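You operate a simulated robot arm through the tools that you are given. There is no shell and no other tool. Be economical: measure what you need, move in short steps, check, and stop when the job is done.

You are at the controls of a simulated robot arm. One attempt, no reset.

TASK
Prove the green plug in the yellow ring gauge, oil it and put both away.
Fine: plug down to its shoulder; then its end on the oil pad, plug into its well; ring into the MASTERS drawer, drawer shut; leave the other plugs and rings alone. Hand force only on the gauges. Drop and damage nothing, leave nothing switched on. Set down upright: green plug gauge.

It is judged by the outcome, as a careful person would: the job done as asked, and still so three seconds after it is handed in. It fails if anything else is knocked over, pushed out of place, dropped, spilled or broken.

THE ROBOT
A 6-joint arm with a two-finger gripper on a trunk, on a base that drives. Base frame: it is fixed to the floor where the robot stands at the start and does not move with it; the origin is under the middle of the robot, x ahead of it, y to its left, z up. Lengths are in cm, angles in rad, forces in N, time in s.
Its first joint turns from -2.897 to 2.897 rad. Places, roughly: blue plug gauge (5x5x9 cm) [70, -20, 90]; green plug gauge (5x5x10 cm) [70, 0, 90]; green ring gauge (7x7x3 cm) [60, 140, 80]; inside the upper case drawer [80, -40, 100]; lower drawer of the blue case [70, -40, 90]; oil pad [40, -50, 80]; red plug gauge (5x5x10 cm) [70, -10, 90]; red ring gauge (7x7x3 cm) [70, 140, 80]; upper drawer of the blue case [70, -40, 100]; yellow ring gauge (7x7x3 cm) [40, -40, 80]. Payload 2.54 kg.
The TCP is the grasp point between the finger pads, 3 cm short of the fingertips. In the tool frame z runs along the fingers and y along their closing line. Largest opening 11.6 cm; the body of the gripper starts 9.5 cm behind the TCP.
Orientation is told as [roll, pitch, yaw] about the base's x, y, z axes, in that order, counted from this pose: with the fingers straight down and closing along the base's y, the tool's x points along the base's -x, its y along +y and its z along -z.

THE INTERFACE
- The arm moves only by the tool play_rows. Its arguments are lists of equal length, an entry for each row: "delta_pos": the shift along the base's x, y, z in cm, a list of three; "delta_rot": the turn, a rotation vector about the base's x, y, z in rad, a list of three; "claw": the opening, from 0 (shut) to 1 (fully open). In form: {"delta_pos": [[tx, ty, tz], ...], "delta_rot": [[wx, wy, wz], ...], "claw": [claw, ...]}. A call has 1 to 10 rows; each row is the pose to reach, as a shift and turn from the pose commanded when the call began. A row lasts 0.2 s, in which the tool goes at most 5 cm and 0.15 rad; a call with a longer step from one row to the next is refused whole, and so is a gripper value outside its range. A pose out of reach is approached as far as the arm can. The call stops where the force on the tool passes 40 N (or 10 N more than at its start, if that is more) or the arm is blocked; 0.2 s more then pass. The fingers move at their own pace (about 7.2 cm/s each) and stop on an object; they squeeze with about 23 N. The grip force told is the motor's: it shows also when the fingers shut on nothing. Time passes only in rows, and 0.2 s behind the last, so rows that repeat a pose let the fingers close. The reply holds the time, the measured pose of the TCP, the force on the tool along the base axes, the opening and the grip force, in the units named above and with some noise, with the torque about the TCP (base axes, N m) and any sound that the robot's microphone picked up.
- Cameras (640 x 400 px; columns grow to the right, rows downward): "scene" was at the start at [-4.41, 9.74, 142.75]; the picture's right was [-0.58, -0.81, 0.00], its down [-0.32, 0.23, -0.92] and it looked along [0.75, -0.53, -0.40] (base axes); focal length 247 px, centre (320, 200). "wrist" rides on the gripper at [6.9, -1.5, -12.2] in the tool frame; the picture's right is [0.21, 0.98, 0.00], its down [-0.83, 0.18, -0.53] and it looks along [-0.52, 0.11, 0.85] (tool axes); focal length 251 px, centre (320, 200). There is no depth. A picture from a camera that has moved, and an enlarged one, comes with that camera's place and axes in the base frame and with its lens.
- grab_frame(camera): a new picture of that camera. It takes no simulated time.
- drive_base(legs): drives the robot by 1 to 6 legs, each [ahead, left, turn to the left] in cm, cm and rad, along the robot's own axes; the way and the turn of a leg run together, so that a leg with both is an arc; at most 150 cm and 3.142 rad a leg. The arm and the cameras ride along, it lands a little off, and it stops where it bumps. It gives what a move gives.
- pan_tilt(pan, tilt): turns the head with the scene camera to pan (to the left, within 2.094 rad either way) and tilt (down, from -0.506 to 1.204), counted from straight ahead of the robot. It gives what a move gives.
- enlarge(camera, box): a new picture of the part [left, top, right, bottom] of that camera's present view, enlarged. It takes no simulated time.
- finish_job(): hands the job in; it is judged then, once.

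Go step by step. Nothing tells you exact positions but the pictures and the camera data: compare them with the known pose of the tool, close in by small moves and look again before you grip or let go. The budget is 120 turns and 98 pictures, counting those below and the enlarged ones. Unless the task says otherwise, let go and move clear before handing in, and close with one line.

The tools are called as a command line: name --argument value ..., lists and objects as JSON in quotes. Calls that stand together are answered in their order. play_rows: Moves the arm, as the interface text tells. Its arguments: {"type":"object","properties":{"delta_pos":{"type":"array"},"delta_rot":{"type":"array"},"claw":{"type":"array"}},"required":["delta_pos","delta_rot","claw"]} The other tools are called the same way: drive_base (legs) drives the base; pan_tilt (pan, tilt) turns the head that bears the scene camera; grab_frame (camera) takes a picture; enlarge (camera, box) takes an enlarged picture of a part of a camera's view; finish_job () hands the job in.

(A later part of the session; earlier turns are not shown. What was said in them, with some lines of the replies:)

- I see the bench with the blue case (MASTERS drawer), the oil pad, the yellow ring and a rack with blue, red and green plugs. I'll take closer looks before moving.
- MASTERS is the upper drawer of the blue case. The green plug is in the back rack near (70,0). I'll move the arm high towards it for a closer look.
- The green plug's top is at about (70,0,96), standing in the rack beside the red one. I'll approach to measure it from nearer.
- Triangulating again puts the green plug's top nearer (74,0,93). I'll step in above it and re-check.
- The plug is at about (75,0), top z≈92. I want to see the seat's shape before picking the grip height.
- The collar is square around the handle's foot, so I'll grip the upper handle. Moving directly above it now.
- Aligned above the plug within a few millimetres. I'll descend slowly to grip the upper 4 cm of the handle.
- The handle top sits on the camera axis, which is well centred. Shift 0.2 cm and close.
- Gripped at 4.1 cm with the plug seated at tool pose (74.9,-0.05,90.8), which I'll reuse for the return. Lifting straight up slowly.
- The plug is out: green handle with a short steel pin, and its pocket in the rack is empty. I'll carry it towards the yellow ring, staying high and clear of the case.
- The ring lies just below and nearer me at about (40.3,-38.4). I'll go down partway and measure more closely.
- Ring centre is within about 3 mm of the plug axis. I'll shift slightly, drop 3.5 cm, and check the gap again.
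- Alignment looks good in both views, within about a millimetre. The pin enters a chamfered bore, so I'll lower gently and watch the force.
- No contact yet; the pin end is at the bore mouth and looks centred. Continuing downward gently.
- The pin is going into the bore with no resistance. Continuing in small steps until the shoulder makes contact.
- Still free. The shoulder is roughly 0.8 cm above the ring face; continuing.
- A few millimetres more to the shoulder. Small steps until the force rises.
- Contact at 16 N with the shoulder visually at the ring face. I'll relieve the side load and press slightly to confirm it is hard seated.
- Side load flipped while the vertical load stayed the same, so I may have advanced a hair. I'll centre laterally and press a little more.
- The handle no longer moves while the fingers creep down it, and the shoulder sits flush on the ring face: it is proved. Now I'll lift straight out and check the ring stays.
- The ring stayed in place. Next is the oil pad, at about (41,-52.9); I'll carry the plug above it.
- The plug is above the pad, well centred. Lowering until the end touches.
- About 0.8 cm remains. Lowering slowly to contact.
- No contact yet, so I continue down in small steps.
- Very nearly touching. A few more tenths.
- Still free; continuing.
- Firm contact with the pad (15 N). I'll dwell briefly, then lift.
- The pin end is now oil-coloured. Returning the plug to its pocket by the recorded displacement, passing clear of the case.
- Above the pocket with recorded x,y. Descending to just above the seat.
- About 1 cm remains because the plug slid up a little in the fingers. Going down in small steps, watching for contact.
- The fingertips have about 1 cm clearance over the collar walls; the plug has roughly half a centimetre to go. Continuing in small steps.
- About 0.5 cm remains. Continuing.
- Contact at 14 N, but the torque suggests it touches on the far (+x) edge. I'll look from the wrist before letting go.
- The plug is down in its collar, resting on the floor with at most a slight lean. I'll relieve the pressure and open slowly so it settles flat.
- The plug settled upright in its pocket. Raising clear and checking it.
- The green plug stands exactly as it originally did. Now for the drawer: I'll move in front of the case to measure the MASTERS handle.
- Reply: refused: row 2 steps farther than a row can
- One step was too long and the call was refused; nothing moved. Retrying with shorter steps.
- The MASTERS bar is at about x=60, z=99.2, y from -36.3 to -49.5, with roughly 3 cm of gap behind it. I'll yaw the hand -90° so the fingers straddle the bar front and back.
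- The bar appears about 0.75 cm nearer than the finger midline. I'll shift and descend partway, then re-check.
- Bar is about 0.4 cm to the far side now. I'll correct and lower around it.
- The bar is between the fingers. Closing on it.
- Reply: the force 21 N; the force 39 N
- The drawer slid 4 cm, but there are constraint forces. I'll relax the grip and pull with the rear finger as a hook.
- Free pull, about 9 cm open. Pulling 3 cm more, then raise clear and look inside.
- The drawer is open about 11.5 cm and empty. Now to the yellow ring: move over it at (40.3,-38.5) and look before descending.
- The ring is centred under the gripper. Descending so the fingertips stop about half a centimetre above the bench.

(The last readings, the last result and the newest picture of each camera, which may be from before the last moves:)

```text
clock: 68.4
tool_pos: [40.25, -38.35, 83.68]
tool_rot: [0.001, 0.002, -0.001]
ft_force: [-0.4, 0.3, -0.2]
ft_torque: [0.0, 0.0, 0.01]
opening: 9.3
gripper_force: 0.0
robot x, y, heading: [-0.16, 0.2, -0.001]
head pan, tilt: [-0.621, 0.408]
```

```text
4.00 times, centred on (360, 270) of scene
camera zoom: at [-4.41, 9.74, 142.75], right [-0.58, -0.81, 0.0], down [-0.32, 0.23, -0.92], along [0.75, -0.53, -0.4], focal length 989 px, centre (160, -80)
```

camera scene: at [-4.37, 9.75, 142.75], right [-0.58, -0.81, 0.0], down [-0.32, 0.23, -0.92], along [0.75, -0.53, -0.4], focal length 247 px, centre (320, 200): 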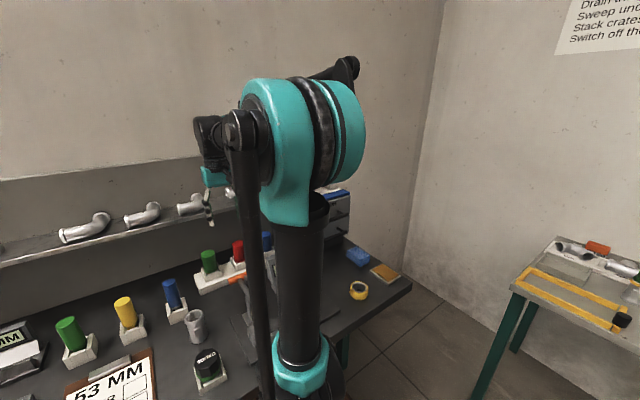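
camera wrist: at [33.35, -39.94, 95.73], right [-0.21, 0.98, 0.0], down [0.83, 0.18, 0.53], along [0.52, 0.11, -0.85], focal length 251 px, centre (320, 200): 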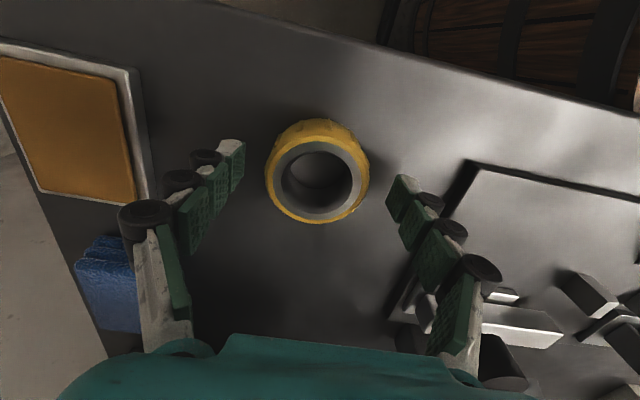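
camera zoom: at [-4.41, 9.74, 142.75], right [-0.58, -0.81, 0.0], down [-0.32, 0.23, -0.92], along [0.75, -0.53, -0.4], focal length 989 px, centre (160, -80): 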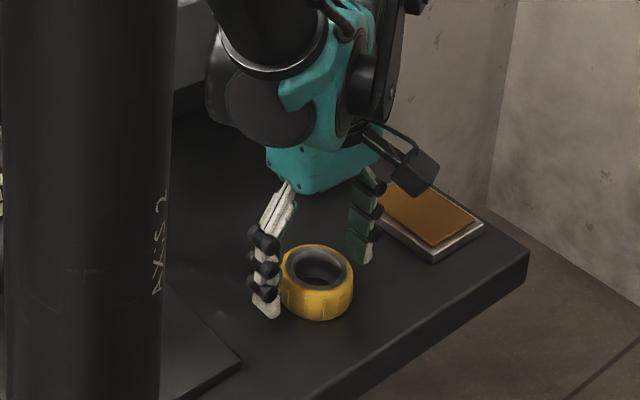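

Ring is centred, just 0.2 cm towards me. Shift and close on it.

play_rows --delta_pos '[[-0.2, 0, -0.2], [-0.2, 0, -0.2], [-0.2, 0, -0.2], [-0.2, 0, -0.2], [-0.2, 0, -0.2]]' --delta_rot '[[0, 0, 0], [0, 0, 0], [0, 0, 0], [0, 0, 0], [0, 0, 0]]' --claw '[0.65, 0.5, 0.45, 0.45, 0.45]'

grab_frame --camera "wrist"

```text
clock: 69.6
tool_pos: [40.14, -38.47, 83.51]
tool_rot: [0.0, 0.0, -0.001]
ft_force: [0.4, -3.2, 8.8]
ft_torque: [-0.14, -0.02, 0.02]
opening: 6.1
gripper_force: 22.8
robot x, y, heading: [-0.21, -0.13, -0.002]
head pan, tilt: [-0.621, 0.408]
```

```text
27 pictures are left
camera wrist: at [33.13, -40.01, 95.59], right [-0.21, 0.98, 0.0], down [0.83, 0.18, 0.53], along [0.52, 0.11, -0.85], focal length 251 px, centre (320, 200)
```

wrist: 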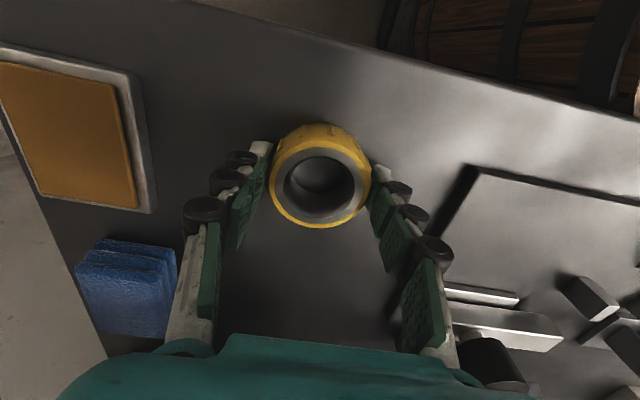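

Ring gripped at 6.1 cm. Lifting straight up above the drawer's height.

play_rows --delta_pos '[[0, 0, 1], [0, 0, 3], [0, 0, 6], [0, 0, 9.5], [0, 0, 13], [0, 0, 17], [0, 0, 21], [0, 0, 25], [0, 0, 28]]' --delta_rot '[[0, 0, 0], [0, 0, 0], [0, 0, 0], [0, 0, 0], [0, 0, 0], [0, 0, 0], [0, 0, 0], [0, 0, 0], [0, 0, 0]]' --claw '[0.45, 0.45, 0.45, 0.45, 0.45, 0.45, 0.45, 0.45, 0.45]'

play_rows --delta_pos '[[2, -0.5, 0], [5, -1.3, 0], [8, -2.2, 0], [11, -3, 0], [14, -3.8, 0], [16.5, -4.2, 0], [16.5, -4.2, 0]]' --delta_rot '[[0, 0, 0], [0, 0, 0], [0, 0, 0], [0, 0, 0], [0, 0, 0], [0, 0, 0], [0, 0, 0]]' --claw '[0.45, 0.45, 0.45, 0.45, 0.45, 0.45, 0.45]'

grab_frame --camera "wrist"

enlarge --camera "scene" --box '[290, 130, 400, 260]'

```text
clock: 71.6
tool_pos: [40.14, -38.67, 111.53]
tool_rot: [-0.002, -0.001, -0.001]
ft_force: [0.2, 0.2, -3.1]
ft_torque: [0.02, -0.01, 0.02]
opening: 6.11
gripper_force: 23.2
robot x, y, heading: [-0.18, 0.11, 0.0]
head pan, tilt: [-0.621, 0.408]
```

```text
clock: 73.2
tool_pos: [56.69, -42.72, 111.55]
tool_rot: [0.0, 0.001, 0.002]
ft_force: [-0.9, -0.2, -3.1]
ft_torque: [0.03, 0.02, 0.01]
opening: 6.12
gripper_force: 22.5
robot x, y, heading: [0.15, 0.35, -0.004]
head pan, tilt: [-0.621, 0.408]
```

```text
26 pictures are left
camera wrist: at [49.7, -44.29, 123.67], right [-0.21, 0.98, 0.0], down [0.83, 0.18, 0.53], along [0.52, 0.11, -0.85], focal length 251 px, centre (320, 200)
```

wrist: 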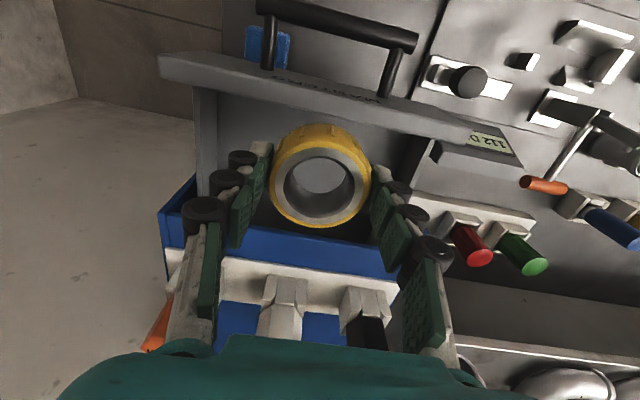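

```text
3.08 times, centred on (345, 195) of scene
camera zoom: at [-4.41, 9.73, 142.75], right [-0.58, -0.81, 0.0], down [-0.32, 0.23, -0.92], along [0.75, -0.53, -0.4], focal length 761 px, centre (243, 215)
```

zoom: 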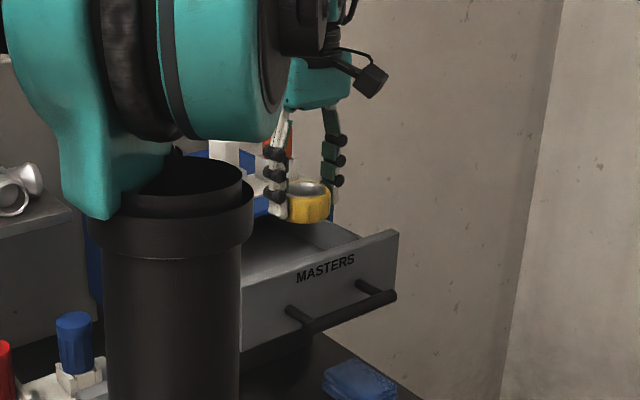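

I'm over the drawer. Its usable opening is about x 54–65, y -51 to -34, so I'll move to x≈59 and lower towards the floor.

play_rows --delta_pos '[[1.2, 0, 0], [2.4, 0.1, 0], [2.4, 0.1, -2], [2.4, 0.1, -4], [2.4, 0.1, -5], [2.4, 0.1, -5]]' --delta_rot '[[0, 0, 0], [0, 0, 0], [0, 0, 0], [0, 0, 0], [0, 0, 0], [0, 0, 0]]' --claw '[0.45, 0.45, 0.45, 0.45, 0.45, 0.45]'

grab_frame --camera "wrist"

enlarge --camera "scene" --box '[290, 130, 400, 260]'

```text
clock: 74.6
tool_pos: [58.99, -42.79, 106.45]
tool_rot: [-0.001, 0.0, 0.0]
ft_force: [-0.3, 0.3, -1.7]
ft_torque: [0.0, 0.01, 0.02]
opening: 6.1
gripper_force: 23.0
robot x, y, heading: [-0.04, -0.24, 0.003]
head pan, tilt: [-0.621, 0.408]
```

```text
24 pictures are left
camera wrist: at [52.06, -44.25, 118.55], right [-0.21, 0.98, 0.0], down [0.83, 0.18, 0.53], along [0.52, 0.11, -0.85], focal length 251 px, centre (320, 200)
```

wrist: 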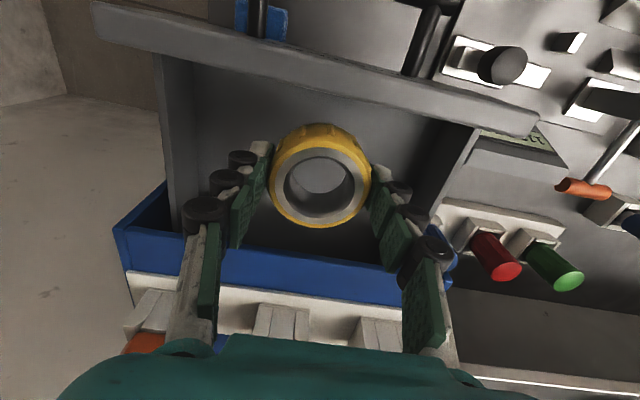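

```text
3.08 times, centred on (345, 195) of scene
camera zoom: at [-4.4, 9.73, 142.75], right [-0.58, -0.81, 0.0], down [-0.32, 0.23, -0.92], along [0.75, -0.53, -0.4], focal length 761 px, centre (243, 215)
```

zoom: 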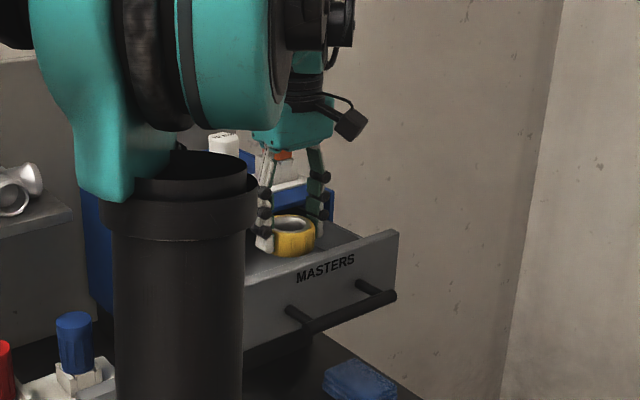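

Ring is well inside the drawer outline with clearance all around. Lowering gently.

play_rows --delta_pos '[[0.3, 0.1, -1], [0.3, 0.1, -2], [0.3, 0.1, -3], [0.3, 0.1, -3.8], [0.3, 0.1, -4.5], [0.3, 0.1, -4.5]]' --delta_rot '[[0, 0, 0], [0, 0, 0], [0, 0, 0], [0, 0, 0], [0, 0, 0], [0, 0, 0]]' --claw '[0.45, 0.45, 0.45, 0.45, 0.45, 0.45]'

grab_frame --camera "wrist"

```text
clock: 76.0
tool_pos: [59.33, -42.59, 101.96]
tool_rot: [0.0, 0.0, 0.0]
ft_force: [-0.3, -0.6, -2.1]
ft_torque: [0.0, -0.01, 0.04]
opening: 6.1
gripper_force: 23.3
robot x, y, heading: [-0.52, 0.15, -0.0]
head pan, tilt: [-0.621, 0.408]
```

```text
22 pictures are left
camera wrist: at [52.26, -44.08, 114.09], right [-0.21, 0.98, 0.0], down [0.83, 0.18, 0.53], along [0.52, 0.11, -0.85], focal length 251 px, centre (320, 200)
```

wrist: 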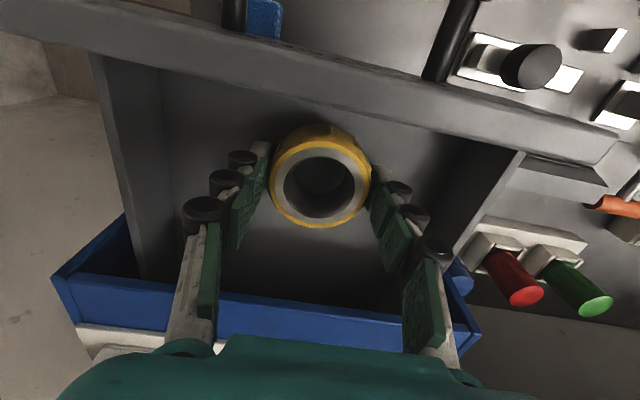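

Still free with clear margins. Continuing in small steps until floor contact.

play_rows --delta_pos '[[0, 0, -0.3], [0, 0, -0.6], [0, 0, -0.9], [0, 0, -1.2], [0, 0, -1.5], [0, 0, -1.5]]' --delta_rot '[[0, 0, 0], [0, 0, 0], [0, 0, 0], [0, 0, 0], [0, 0, 0], [0, 0, 0]]' --claw '[0.45, 0.45, 0.45, 0.45, 0.45, 0.45]'

play_rows --delta_pos '[[0, 0, -0.15], [0, 0, -0.3], [0, 0, -0.45], [0, 0, -0.6], [0, 0, -0.6]]' --delta_rot '[[0, 0, 0], [0, 0, 0], [0, 0, 0], [0, 0, 0], [0, 0, 0]]' --claw '[0.45, 0.45, 0.45, 0.45, 0.45]'

grab_frame --camera "wrist"

```text
clock: 77.4
tool_pos: [59.27, -42.46, 100.31]
tool_rot: [0.001, 0.0, 0.002]
ft_force: [-0.8, -2.2, 3.9]
ft_torque: [-0.1, 0.03, 0.01]
opening: 6.11
gripper_force: 23.0
robot x, y, heading: [0.27, 0.17, 0.0]
head pan, tilt: [-0.621, 0.408]
```

```text
clock: 78.0
tool_pos: [59.19, -42.53, 100.34]
tool_rot: [0.0, 0.0, 0.0]
ft_force: [-0.3, 4.3, 18.5]
ft_torque: [0.0, -0.06, -0.05]
opening: 6.13
gripper_force: 23.3
robot x, y, heading: [-0.4, 0.13, 0.001]
head pan, tilt: [-0.621, 0.408]
stopped in row 3: the force on the tool passed its limit at 44 N (the readings are from after the stop); the commanded pose is now the measured one
```

```text
21 pictures are left
camera wrist: at [52.22, -44.07, 112.44], right [-0.21, 0.98, 0.0], down [0.83, 0.18, 0.53], along [0.52, 0.11, -0.85], focal length 251 px, centre (320, 200)
```

wrist: 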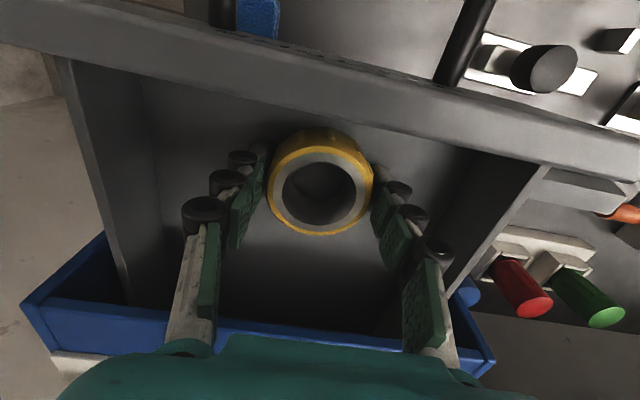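

The ring is on the drawer floor. Ease off slightly, open slowly and lift away.

play_rows --delta_pos '[[0, 0, 0.1], [0, 0, 0.1], [0, 0, 0.1], [0, 0, 0.1], [0, 0, 0.1], [0, 0, 0.1], [0, 0, 0.1]]' --delta_rot '[[0, 0, 0], [0, 0, 0], [0, 0, 0], [0, 0, 0], [0, 0, 0], [0, 0, 0], [0, 0, 0]]' --claw '[0.45, 0.52, 0.55, 0.6, 0.65, 0.7, 0.7]'

play_rows --delta_pos '[[0, 0, 1.5], [0, 0, 4], [0, 0, 7.5], [0, 0, 11], [-2, 0, 14], [-5, 0, 15], [-9, 0, 15], [-13, 0, 15]]' --delta_rot '[[0, 0, 0], [0, 0, 0], [0, 0, 0], [0, 0, 0], [0, 0, 0], [0, 0, 0], [0, 0, 0], [0, 0, 0]]' --claw '[0.7, 0.7, 0.7, 0.7, 0.7, 0.7, 0.6, 0.4]'

grab_frame --camera "wrist"

```text
clock: 79.6
tool_pos: [59.2, -42.68, 100.31]
tool_rot: [0.001, 0.0, 0.0]
ft_force: [0.6, 0.7, 0.0]
ft_torque: [0.02, 0.01, -0.01]
opening: 8.09
gripper_force: 0.0
robot x, y, heading: [-0.04, 0.06, 0.001]
head pan, tilt: [-0.621, 0.408]
```

```text
clock: 81.4
tool_pos: [46.41, -42.56, 115.48]
tool_rot: [0.0, 0.0, -0.001]
ft_force: [0.1, 0.0, -0.4]
ft_torque: [-0.01, 0.01, 0.01]
opening: 4.6
gripper_force: 0.0
robot x, y, heading: [0.2, 0.15, -0.001]
head pan, tilt: [-0.621, 0.408]
```

```text
20 pictures are left
camera wrist: at [39.34, -44.12, 127.51], right [-0.22, 0.98, 0.0], down [0.83, 0.18, 0.53], along [0.52, 0.12, -0.85], focal length 251 px, centre (320, 200)
```

wrist: 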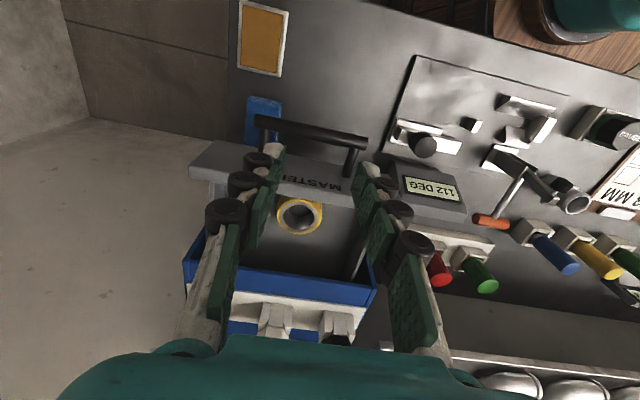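

The ring sits in the drawer. Now I close the fingers and go down in front of the handle bar to push the drawer shut.

play_rows --delta_pos '[[-2, 0, 0], [-3.5, -0.1, -2], [-3.5, -0.1, -6], [-3.5, -0.1, -10], [-3.5, -0.1, -13.5], [-3.5, -0.1, -15.7], [-3.5, -0.1, -15.7]]' --delta_rot '[[0, 0, 0], [0, 0, 0], [0, 0, 0], [0, 0, 0], [0, 0, 0], [0, 0, 0], [0, 0, 0]]' --claw '[0.2, 0, 0, 0, 0, 0, 0]'

grab_frame --camera "wrist"

```text
clock: 83.0
tool_pos: [42.79, -42.75, 99.51]
tool_rot: [0.0, 0.0, -0.001]
ft_force: [0.4, -0.2, -0.3]
ft_torque: [-0.03, 0.0, -0.03]
opening: 0.0
gripper_force: 23.2
robot x, y, heading: [0.17, -0.02, 0.001]
head pan, tilt: [-0.621, 0.408]
```

```text
19 pictures are left
camera wrist: at [35.92, -44.3, 111.68], right [-0.21, 0.98, 0.0], down [0.83, 0.18, 0.53], along [0.52, 0.11, -0.85], focal length 251 px, centre (320, 200)
```

wrist: 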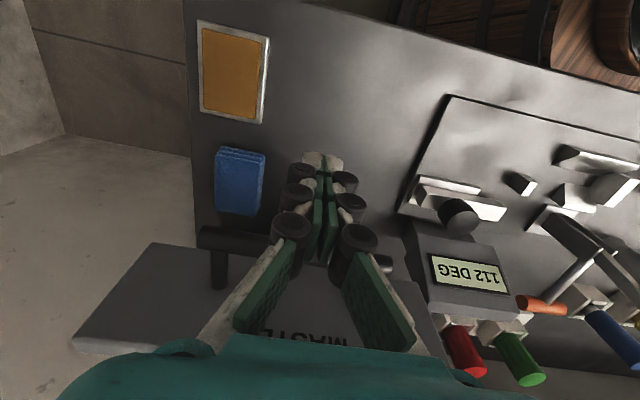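

In front of the bar, roughly at its middle. Pushing smoothly in +x.

play_rows --delta_pos '[[1.5, 0, 0], [3, 0, 0], [4, 0, 0], [5, 0, 0], [6, 0, 0], [7, 0, 0], [8, 0, 0], [9, 0, 0], [10, 0, 0], [11, 0, 0]]' --delta_rot '[[0, 0, 0], [0, 0, 0], [0, 0, 0], [0, 0, 0], [0, 0, 0], [0, 0, 0], [0, 0, 0], [0, 0, 0], [0, 0, 0], [0, 0, 0]]' --claw '[0, 0, 0, 0, 0, 0, 0, 0, 0, 0]'

play_rows --delta_pos '[[0.8, 0, 0], [1.6, 0, 0], [2.4, 0, 0], [3.0, 0, 0], [3.6, 0, 0], [4.2, 0, 0], [4.8, 0, 0], [5.2, 0, 0]]' --delta_rot '[[0, 0, 0], [0, 0, 0], [0, 0, 0], [0, 0, 0], [0, 0, 0], [0, 0, 0], [0, 0, 0], [0, 0, 0]]' --claw '[0, 0, 0, 0, 0, 0, 0, 0]'

enlarge --camera "scene" --box '[280, 160, 400, 280]'

```text
clock: 85.2
tool_pos: [53.74, -42.82, 99.57]
tool_rot: [-0.002, 0.0, 0.0]
ft_force: [-0.8, -0.2, -0.2]
ft_torque: [-0.02, -0.03, 0.04]
opening: 0.02
gripper_force: 28.5
robot x, y, heading: [0.24, -0.11, -0.002]
head pan, tilt: [-0.621, 0.408]
```

```text
clock: 86.8
tool_pos: [57.8, -42.64, 99.55]
tool_rot: [0.002, 0.009, -0.005]
ft_force: [-10.9, -0.6, 0.9]
ft_torque: [0.05, 0.06, 0.0]
opening: 0.59
gripper_force: 28.3
robot x, y, heading: [-0.11, 0.13, 0.003]
head pan, tilt: [-0.621, 0.408]
stopped in row 7: the force on the tool passed its limit at 50 N (the readings are from after the stop); the commanded pose is now the measured one
```

```text
3.33 times, centred on (340, 220) of scene
camera zoom: at [-4.49, 9.74, 142.75], right [-0.58, -0.81, 0.0], down [-0.32, 0.23, -0.92], along [0.75, -0.53, -0.4], focal length 824 px, centre (253, 133)
```

zoom: 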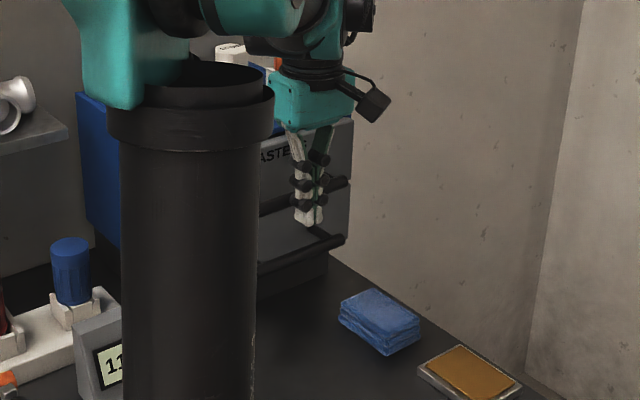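

The drawer reached its stop at about the closed position. Backing off and checking.

play_rows --delta_pos '[[-1, 0, 0], [-3, 0, 0], [-6, 0, 0], [-10, 0, 1], [-12, 0, 5], [-13, 0, 9], [-13, 0, 13]]' --delta_rot '[[0, 0, 0], [0, 0, 0], [0, 0, 0], [0, 0, 0], [0, 0, 0], [0, 0, 0], [0, 0, 0]]' --claw '[0, 0, 0, 0, 0, 0, 0]'

enlarge --camera "wrist" --box '[160, 140, 480, 340]'

enlarge --camera "scene" --box '[280, 160, 400, 280]'

```text
clock: 88.4
tool_pos: [44.95, -42.8, 112.54]
tool_rot: [0.0, 0.008, -0.003]
ft_force: [0.9, 0.6, 0.0]
ft_torque: [0.0, 0.01, 0.01]
opening: 0.02
gripper_force: 28.3
robot x, y, heading: [-0.05, 0.08, -0.004]
head pan, tilt: [-0.621, 0.408]
```

```text
2.00 times, centred on (320, 240) of wrist
camera zoom: at [37.98, -44.4, 124.7], right [-0.21, 0.98, 0.0], down [0.83, 0.18, 0.53], along [0.51, 0.11, -0.85], focal length 503 px, centre (320, 120)
```

zoom: 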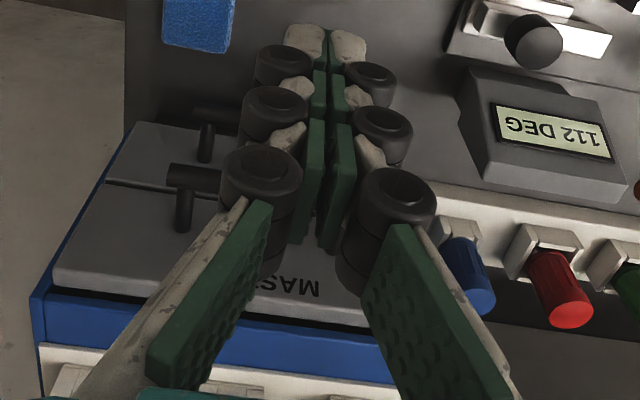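

```text
3.33 times, centred on (340, 220) of scene
camera zoom: at [-4.44, 9.74, 142.75], right [-0.58, -0.81, 0.0], down [-0.32, 0.23, -0.92], along [0.75, -0.53, -0.4], focal length 824 px, centre (253, 133)
```

zoom: 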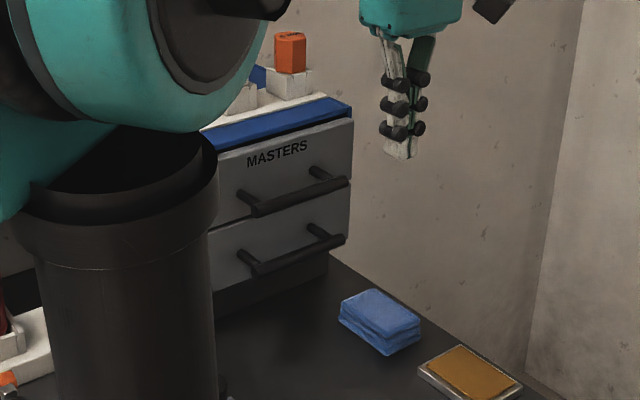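

The drawer looks shut. I'll zoom in on the gap to be sure.

enlarge --camera "scene" --box '[318, 185, 358, 240]'

```text
7.27 times, centred on (338, 212) of scene
camera zoom: at [-4.44, 9.74, 142.75], right [-0.58, -0.81, 0.0], down [-0.32, 0.23, -0.92], along [0.75, -0.53, -0.4], focal length 1798 px, centre (189, 109)
```

zoom: 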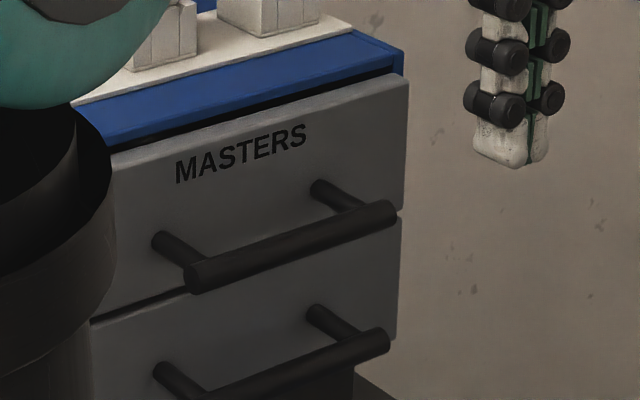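

There may be a couple of millimetres of protrusion left, so I'll give one more slow, gentle push on the bar.

play_rows --delta_pos '[[0, 0, -4], [0, 0, -8], [1, 0, -12], [3, 0, -13], [6, 0, -13], [9, 0, -13], [11, 0, -13], [12, 0, -13], [12.3, 0, -13]]' --delta_rot '[[0, 0, 0], [0, 0, 0], [0, 0, 0], [0, 0, 0], [0, 0, 0], [0, 0, 0], [0, 0, 0], [0, 0, 0], [0, 0, 0]]' --claw '[0, 0, 0, 0, 0, 0, 0, 0, 0]'

play_rows --delta_pos '[[0.15, 0, 0], [0.3, 0, 0], [0.45, 0, 0], [0.6, 0, 0], [0.75, 0, 0], [0.9, 0, 0], [1.05, 0, 0], [1.2, 0, 0]]' --delta_rot '[[0, 0, 0], [0, 0, 0], [0, 0, 0], [0, 0, 0], [0, 0, 0], [0, 0, 0], [0, 0, 0], [0, 0, 0]]' --claw '[0, 0, 0, 0, 0, 0, 0, 0]'

enlarge --camera "scene" --box '[318, 185, 358, 240]'

```text
clock: 90.4
tool_pos: [57.25, -42.61, 99.49]
tool_rot: [0.0, 0.007, -0.004]
ft_force: [0.1, -0.5, 0.3]
ft_torque: [-0.02, 0.0, 0.03]
opening: 0.0
gripper_force: 28.9
robot x, y, heading: [-0.01, 0.12, 0.002]
head pan, tilt: [-0.621, 0.408]
```

```text
clock: 92.0
tool_pos: [57.63, -42.59, 99.37]
tool_rot: [0.003, 0.013, -0.007]
ft_force: [-10.7, 1.4, 0.6]
ft_torque: [0.02, 0.05, 0.04]
opening: 0.61
gripper_force: 28.8
robot x, y, heading: [-0.18, 0.41, -0.002]
head pan, tilt: [-0.621, 0.408]
stopped in row 7: the force on the tool passed its limit at 43 N (the readings are from after the stop); the commanded pose is now the measured one
```

```text
7.27 times, centred on (338, 212) of scene
camera zoom: at [-4.53, 9.76, 142.75], right [-0.58, -0.81, 0.0], down [-0.32, 0.23, -0.92], along [0.75, -0.53, -0.4], focal length 1798 px, centre (189, 109)
```

zoom: 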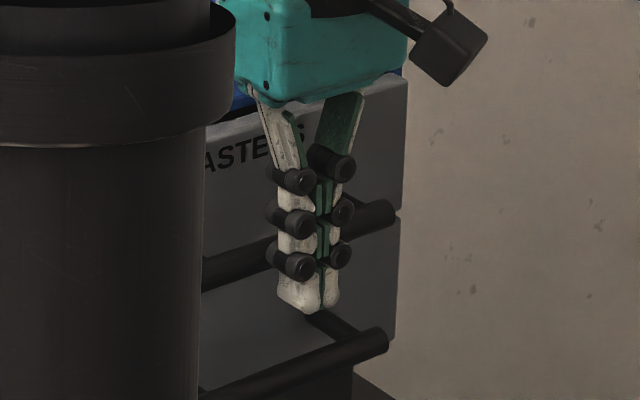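

The bar stops hard at the same spot and the label position matches the initial closed view, so the drawer is shut. Backing away clear for a final check.

play_rows --delta_pos '[[-1, 0, 0], [-3, 0, 0], [-6, 0, 0], [-10, 0, 1], [-13, 0, 5], [-15, 0, 9], [-15, 0, 13], [-17, 0, 16], [-17, 0, 19]]' --delta_rot '[[0, 0, 0], [0, 0, 0], [0, 0, 0], [0, 0, 0], [0, 0, 0], [0, 0, 0], [0, 0, 0], [0, 0, 0], [0, 0, 0]]' --claw '[0, 0, 0, 0.1, 0.3, 0.6, 0.9, 1, 1]'

grab_frame --camera "wrist"

grab_frame --camera "scene"

enlarge --camera "scene" --box '[180, 160, 420, 320]'

```text
clock: 94.0
tool_pos: [40.76, -42.59, 118.39]
tool_rot: [0.005, 0.012, -0.004]
ft_force: [0.2, -0.3, -0.6]
ft_torque: [-0.03, 0.01, 0.0]
opening: 11.59
gripper_force: 0.1
robot x, y, heading: [-0.28, 0.03, 0.002]
head pan, tilt: [-0.621, 0.408]
```

```text
13 pictures are left
camera wrist: at [33.88, -44.14, 130.58], right [-0.21, 0.98, 0.01], down [0.83, 0.18, 0.52], along [0.51, 0.11, -0.85], focal length 251 px, centre (320, 200)
```

wrist: 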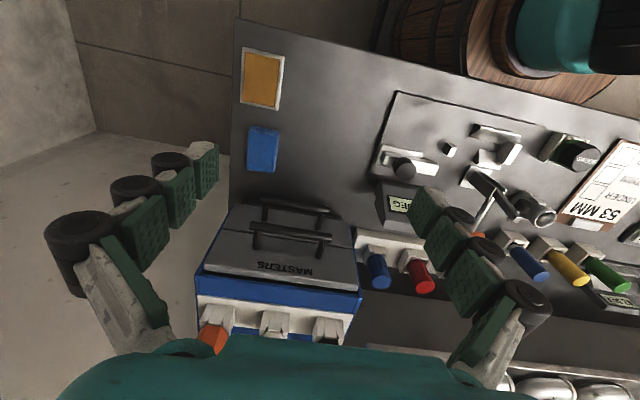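

```text
12 pictures are left
camera scene: at [-4.48, 9.75, 142.75], right [-0.58, -0.81, 0.0], down [-0.32, 0.23, -0.92], along [0.75, -0.53, -0.4], focal length 247 px, centre (320, 200)
```

scene: 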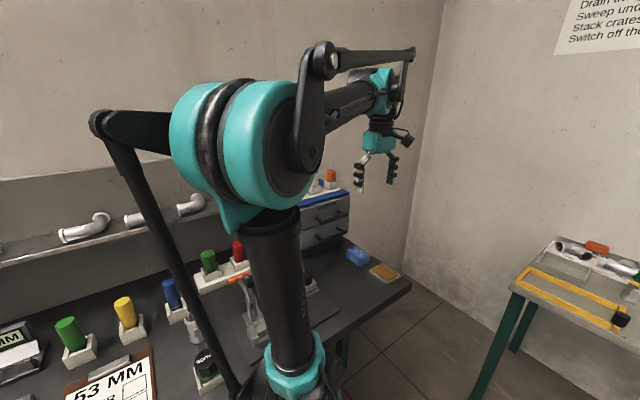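

```text
2.50 times, centred on (300, 240) of scene
camera zoom: at [-4.48, 9.75, 142.75], right [-0.58, -0.81, 0.0], down [-0.32, 0.23, -0.92], along [0.75, -0.53, -0.4], focal length 618 px, centre (370, 100)
```

zoom: 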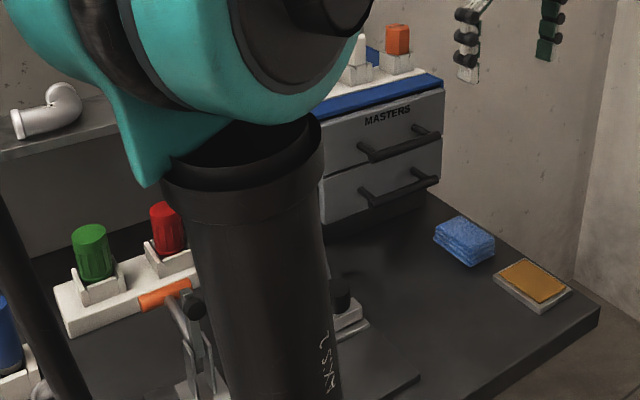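

The drawer, plugs, pad and everything else match the starting view. The ring is in the drawer, the oiled plug is in its well, and the arm is clear, so I'm handing in.

finish_job

```text
The job is handed in.
```

I seated the green plug to its shoulder in the yellow ring, touched its end to the oil pad and stood it upright back in its well. The ring is in the shut MASTERS drawer, and nothing else was visibly disturbed.
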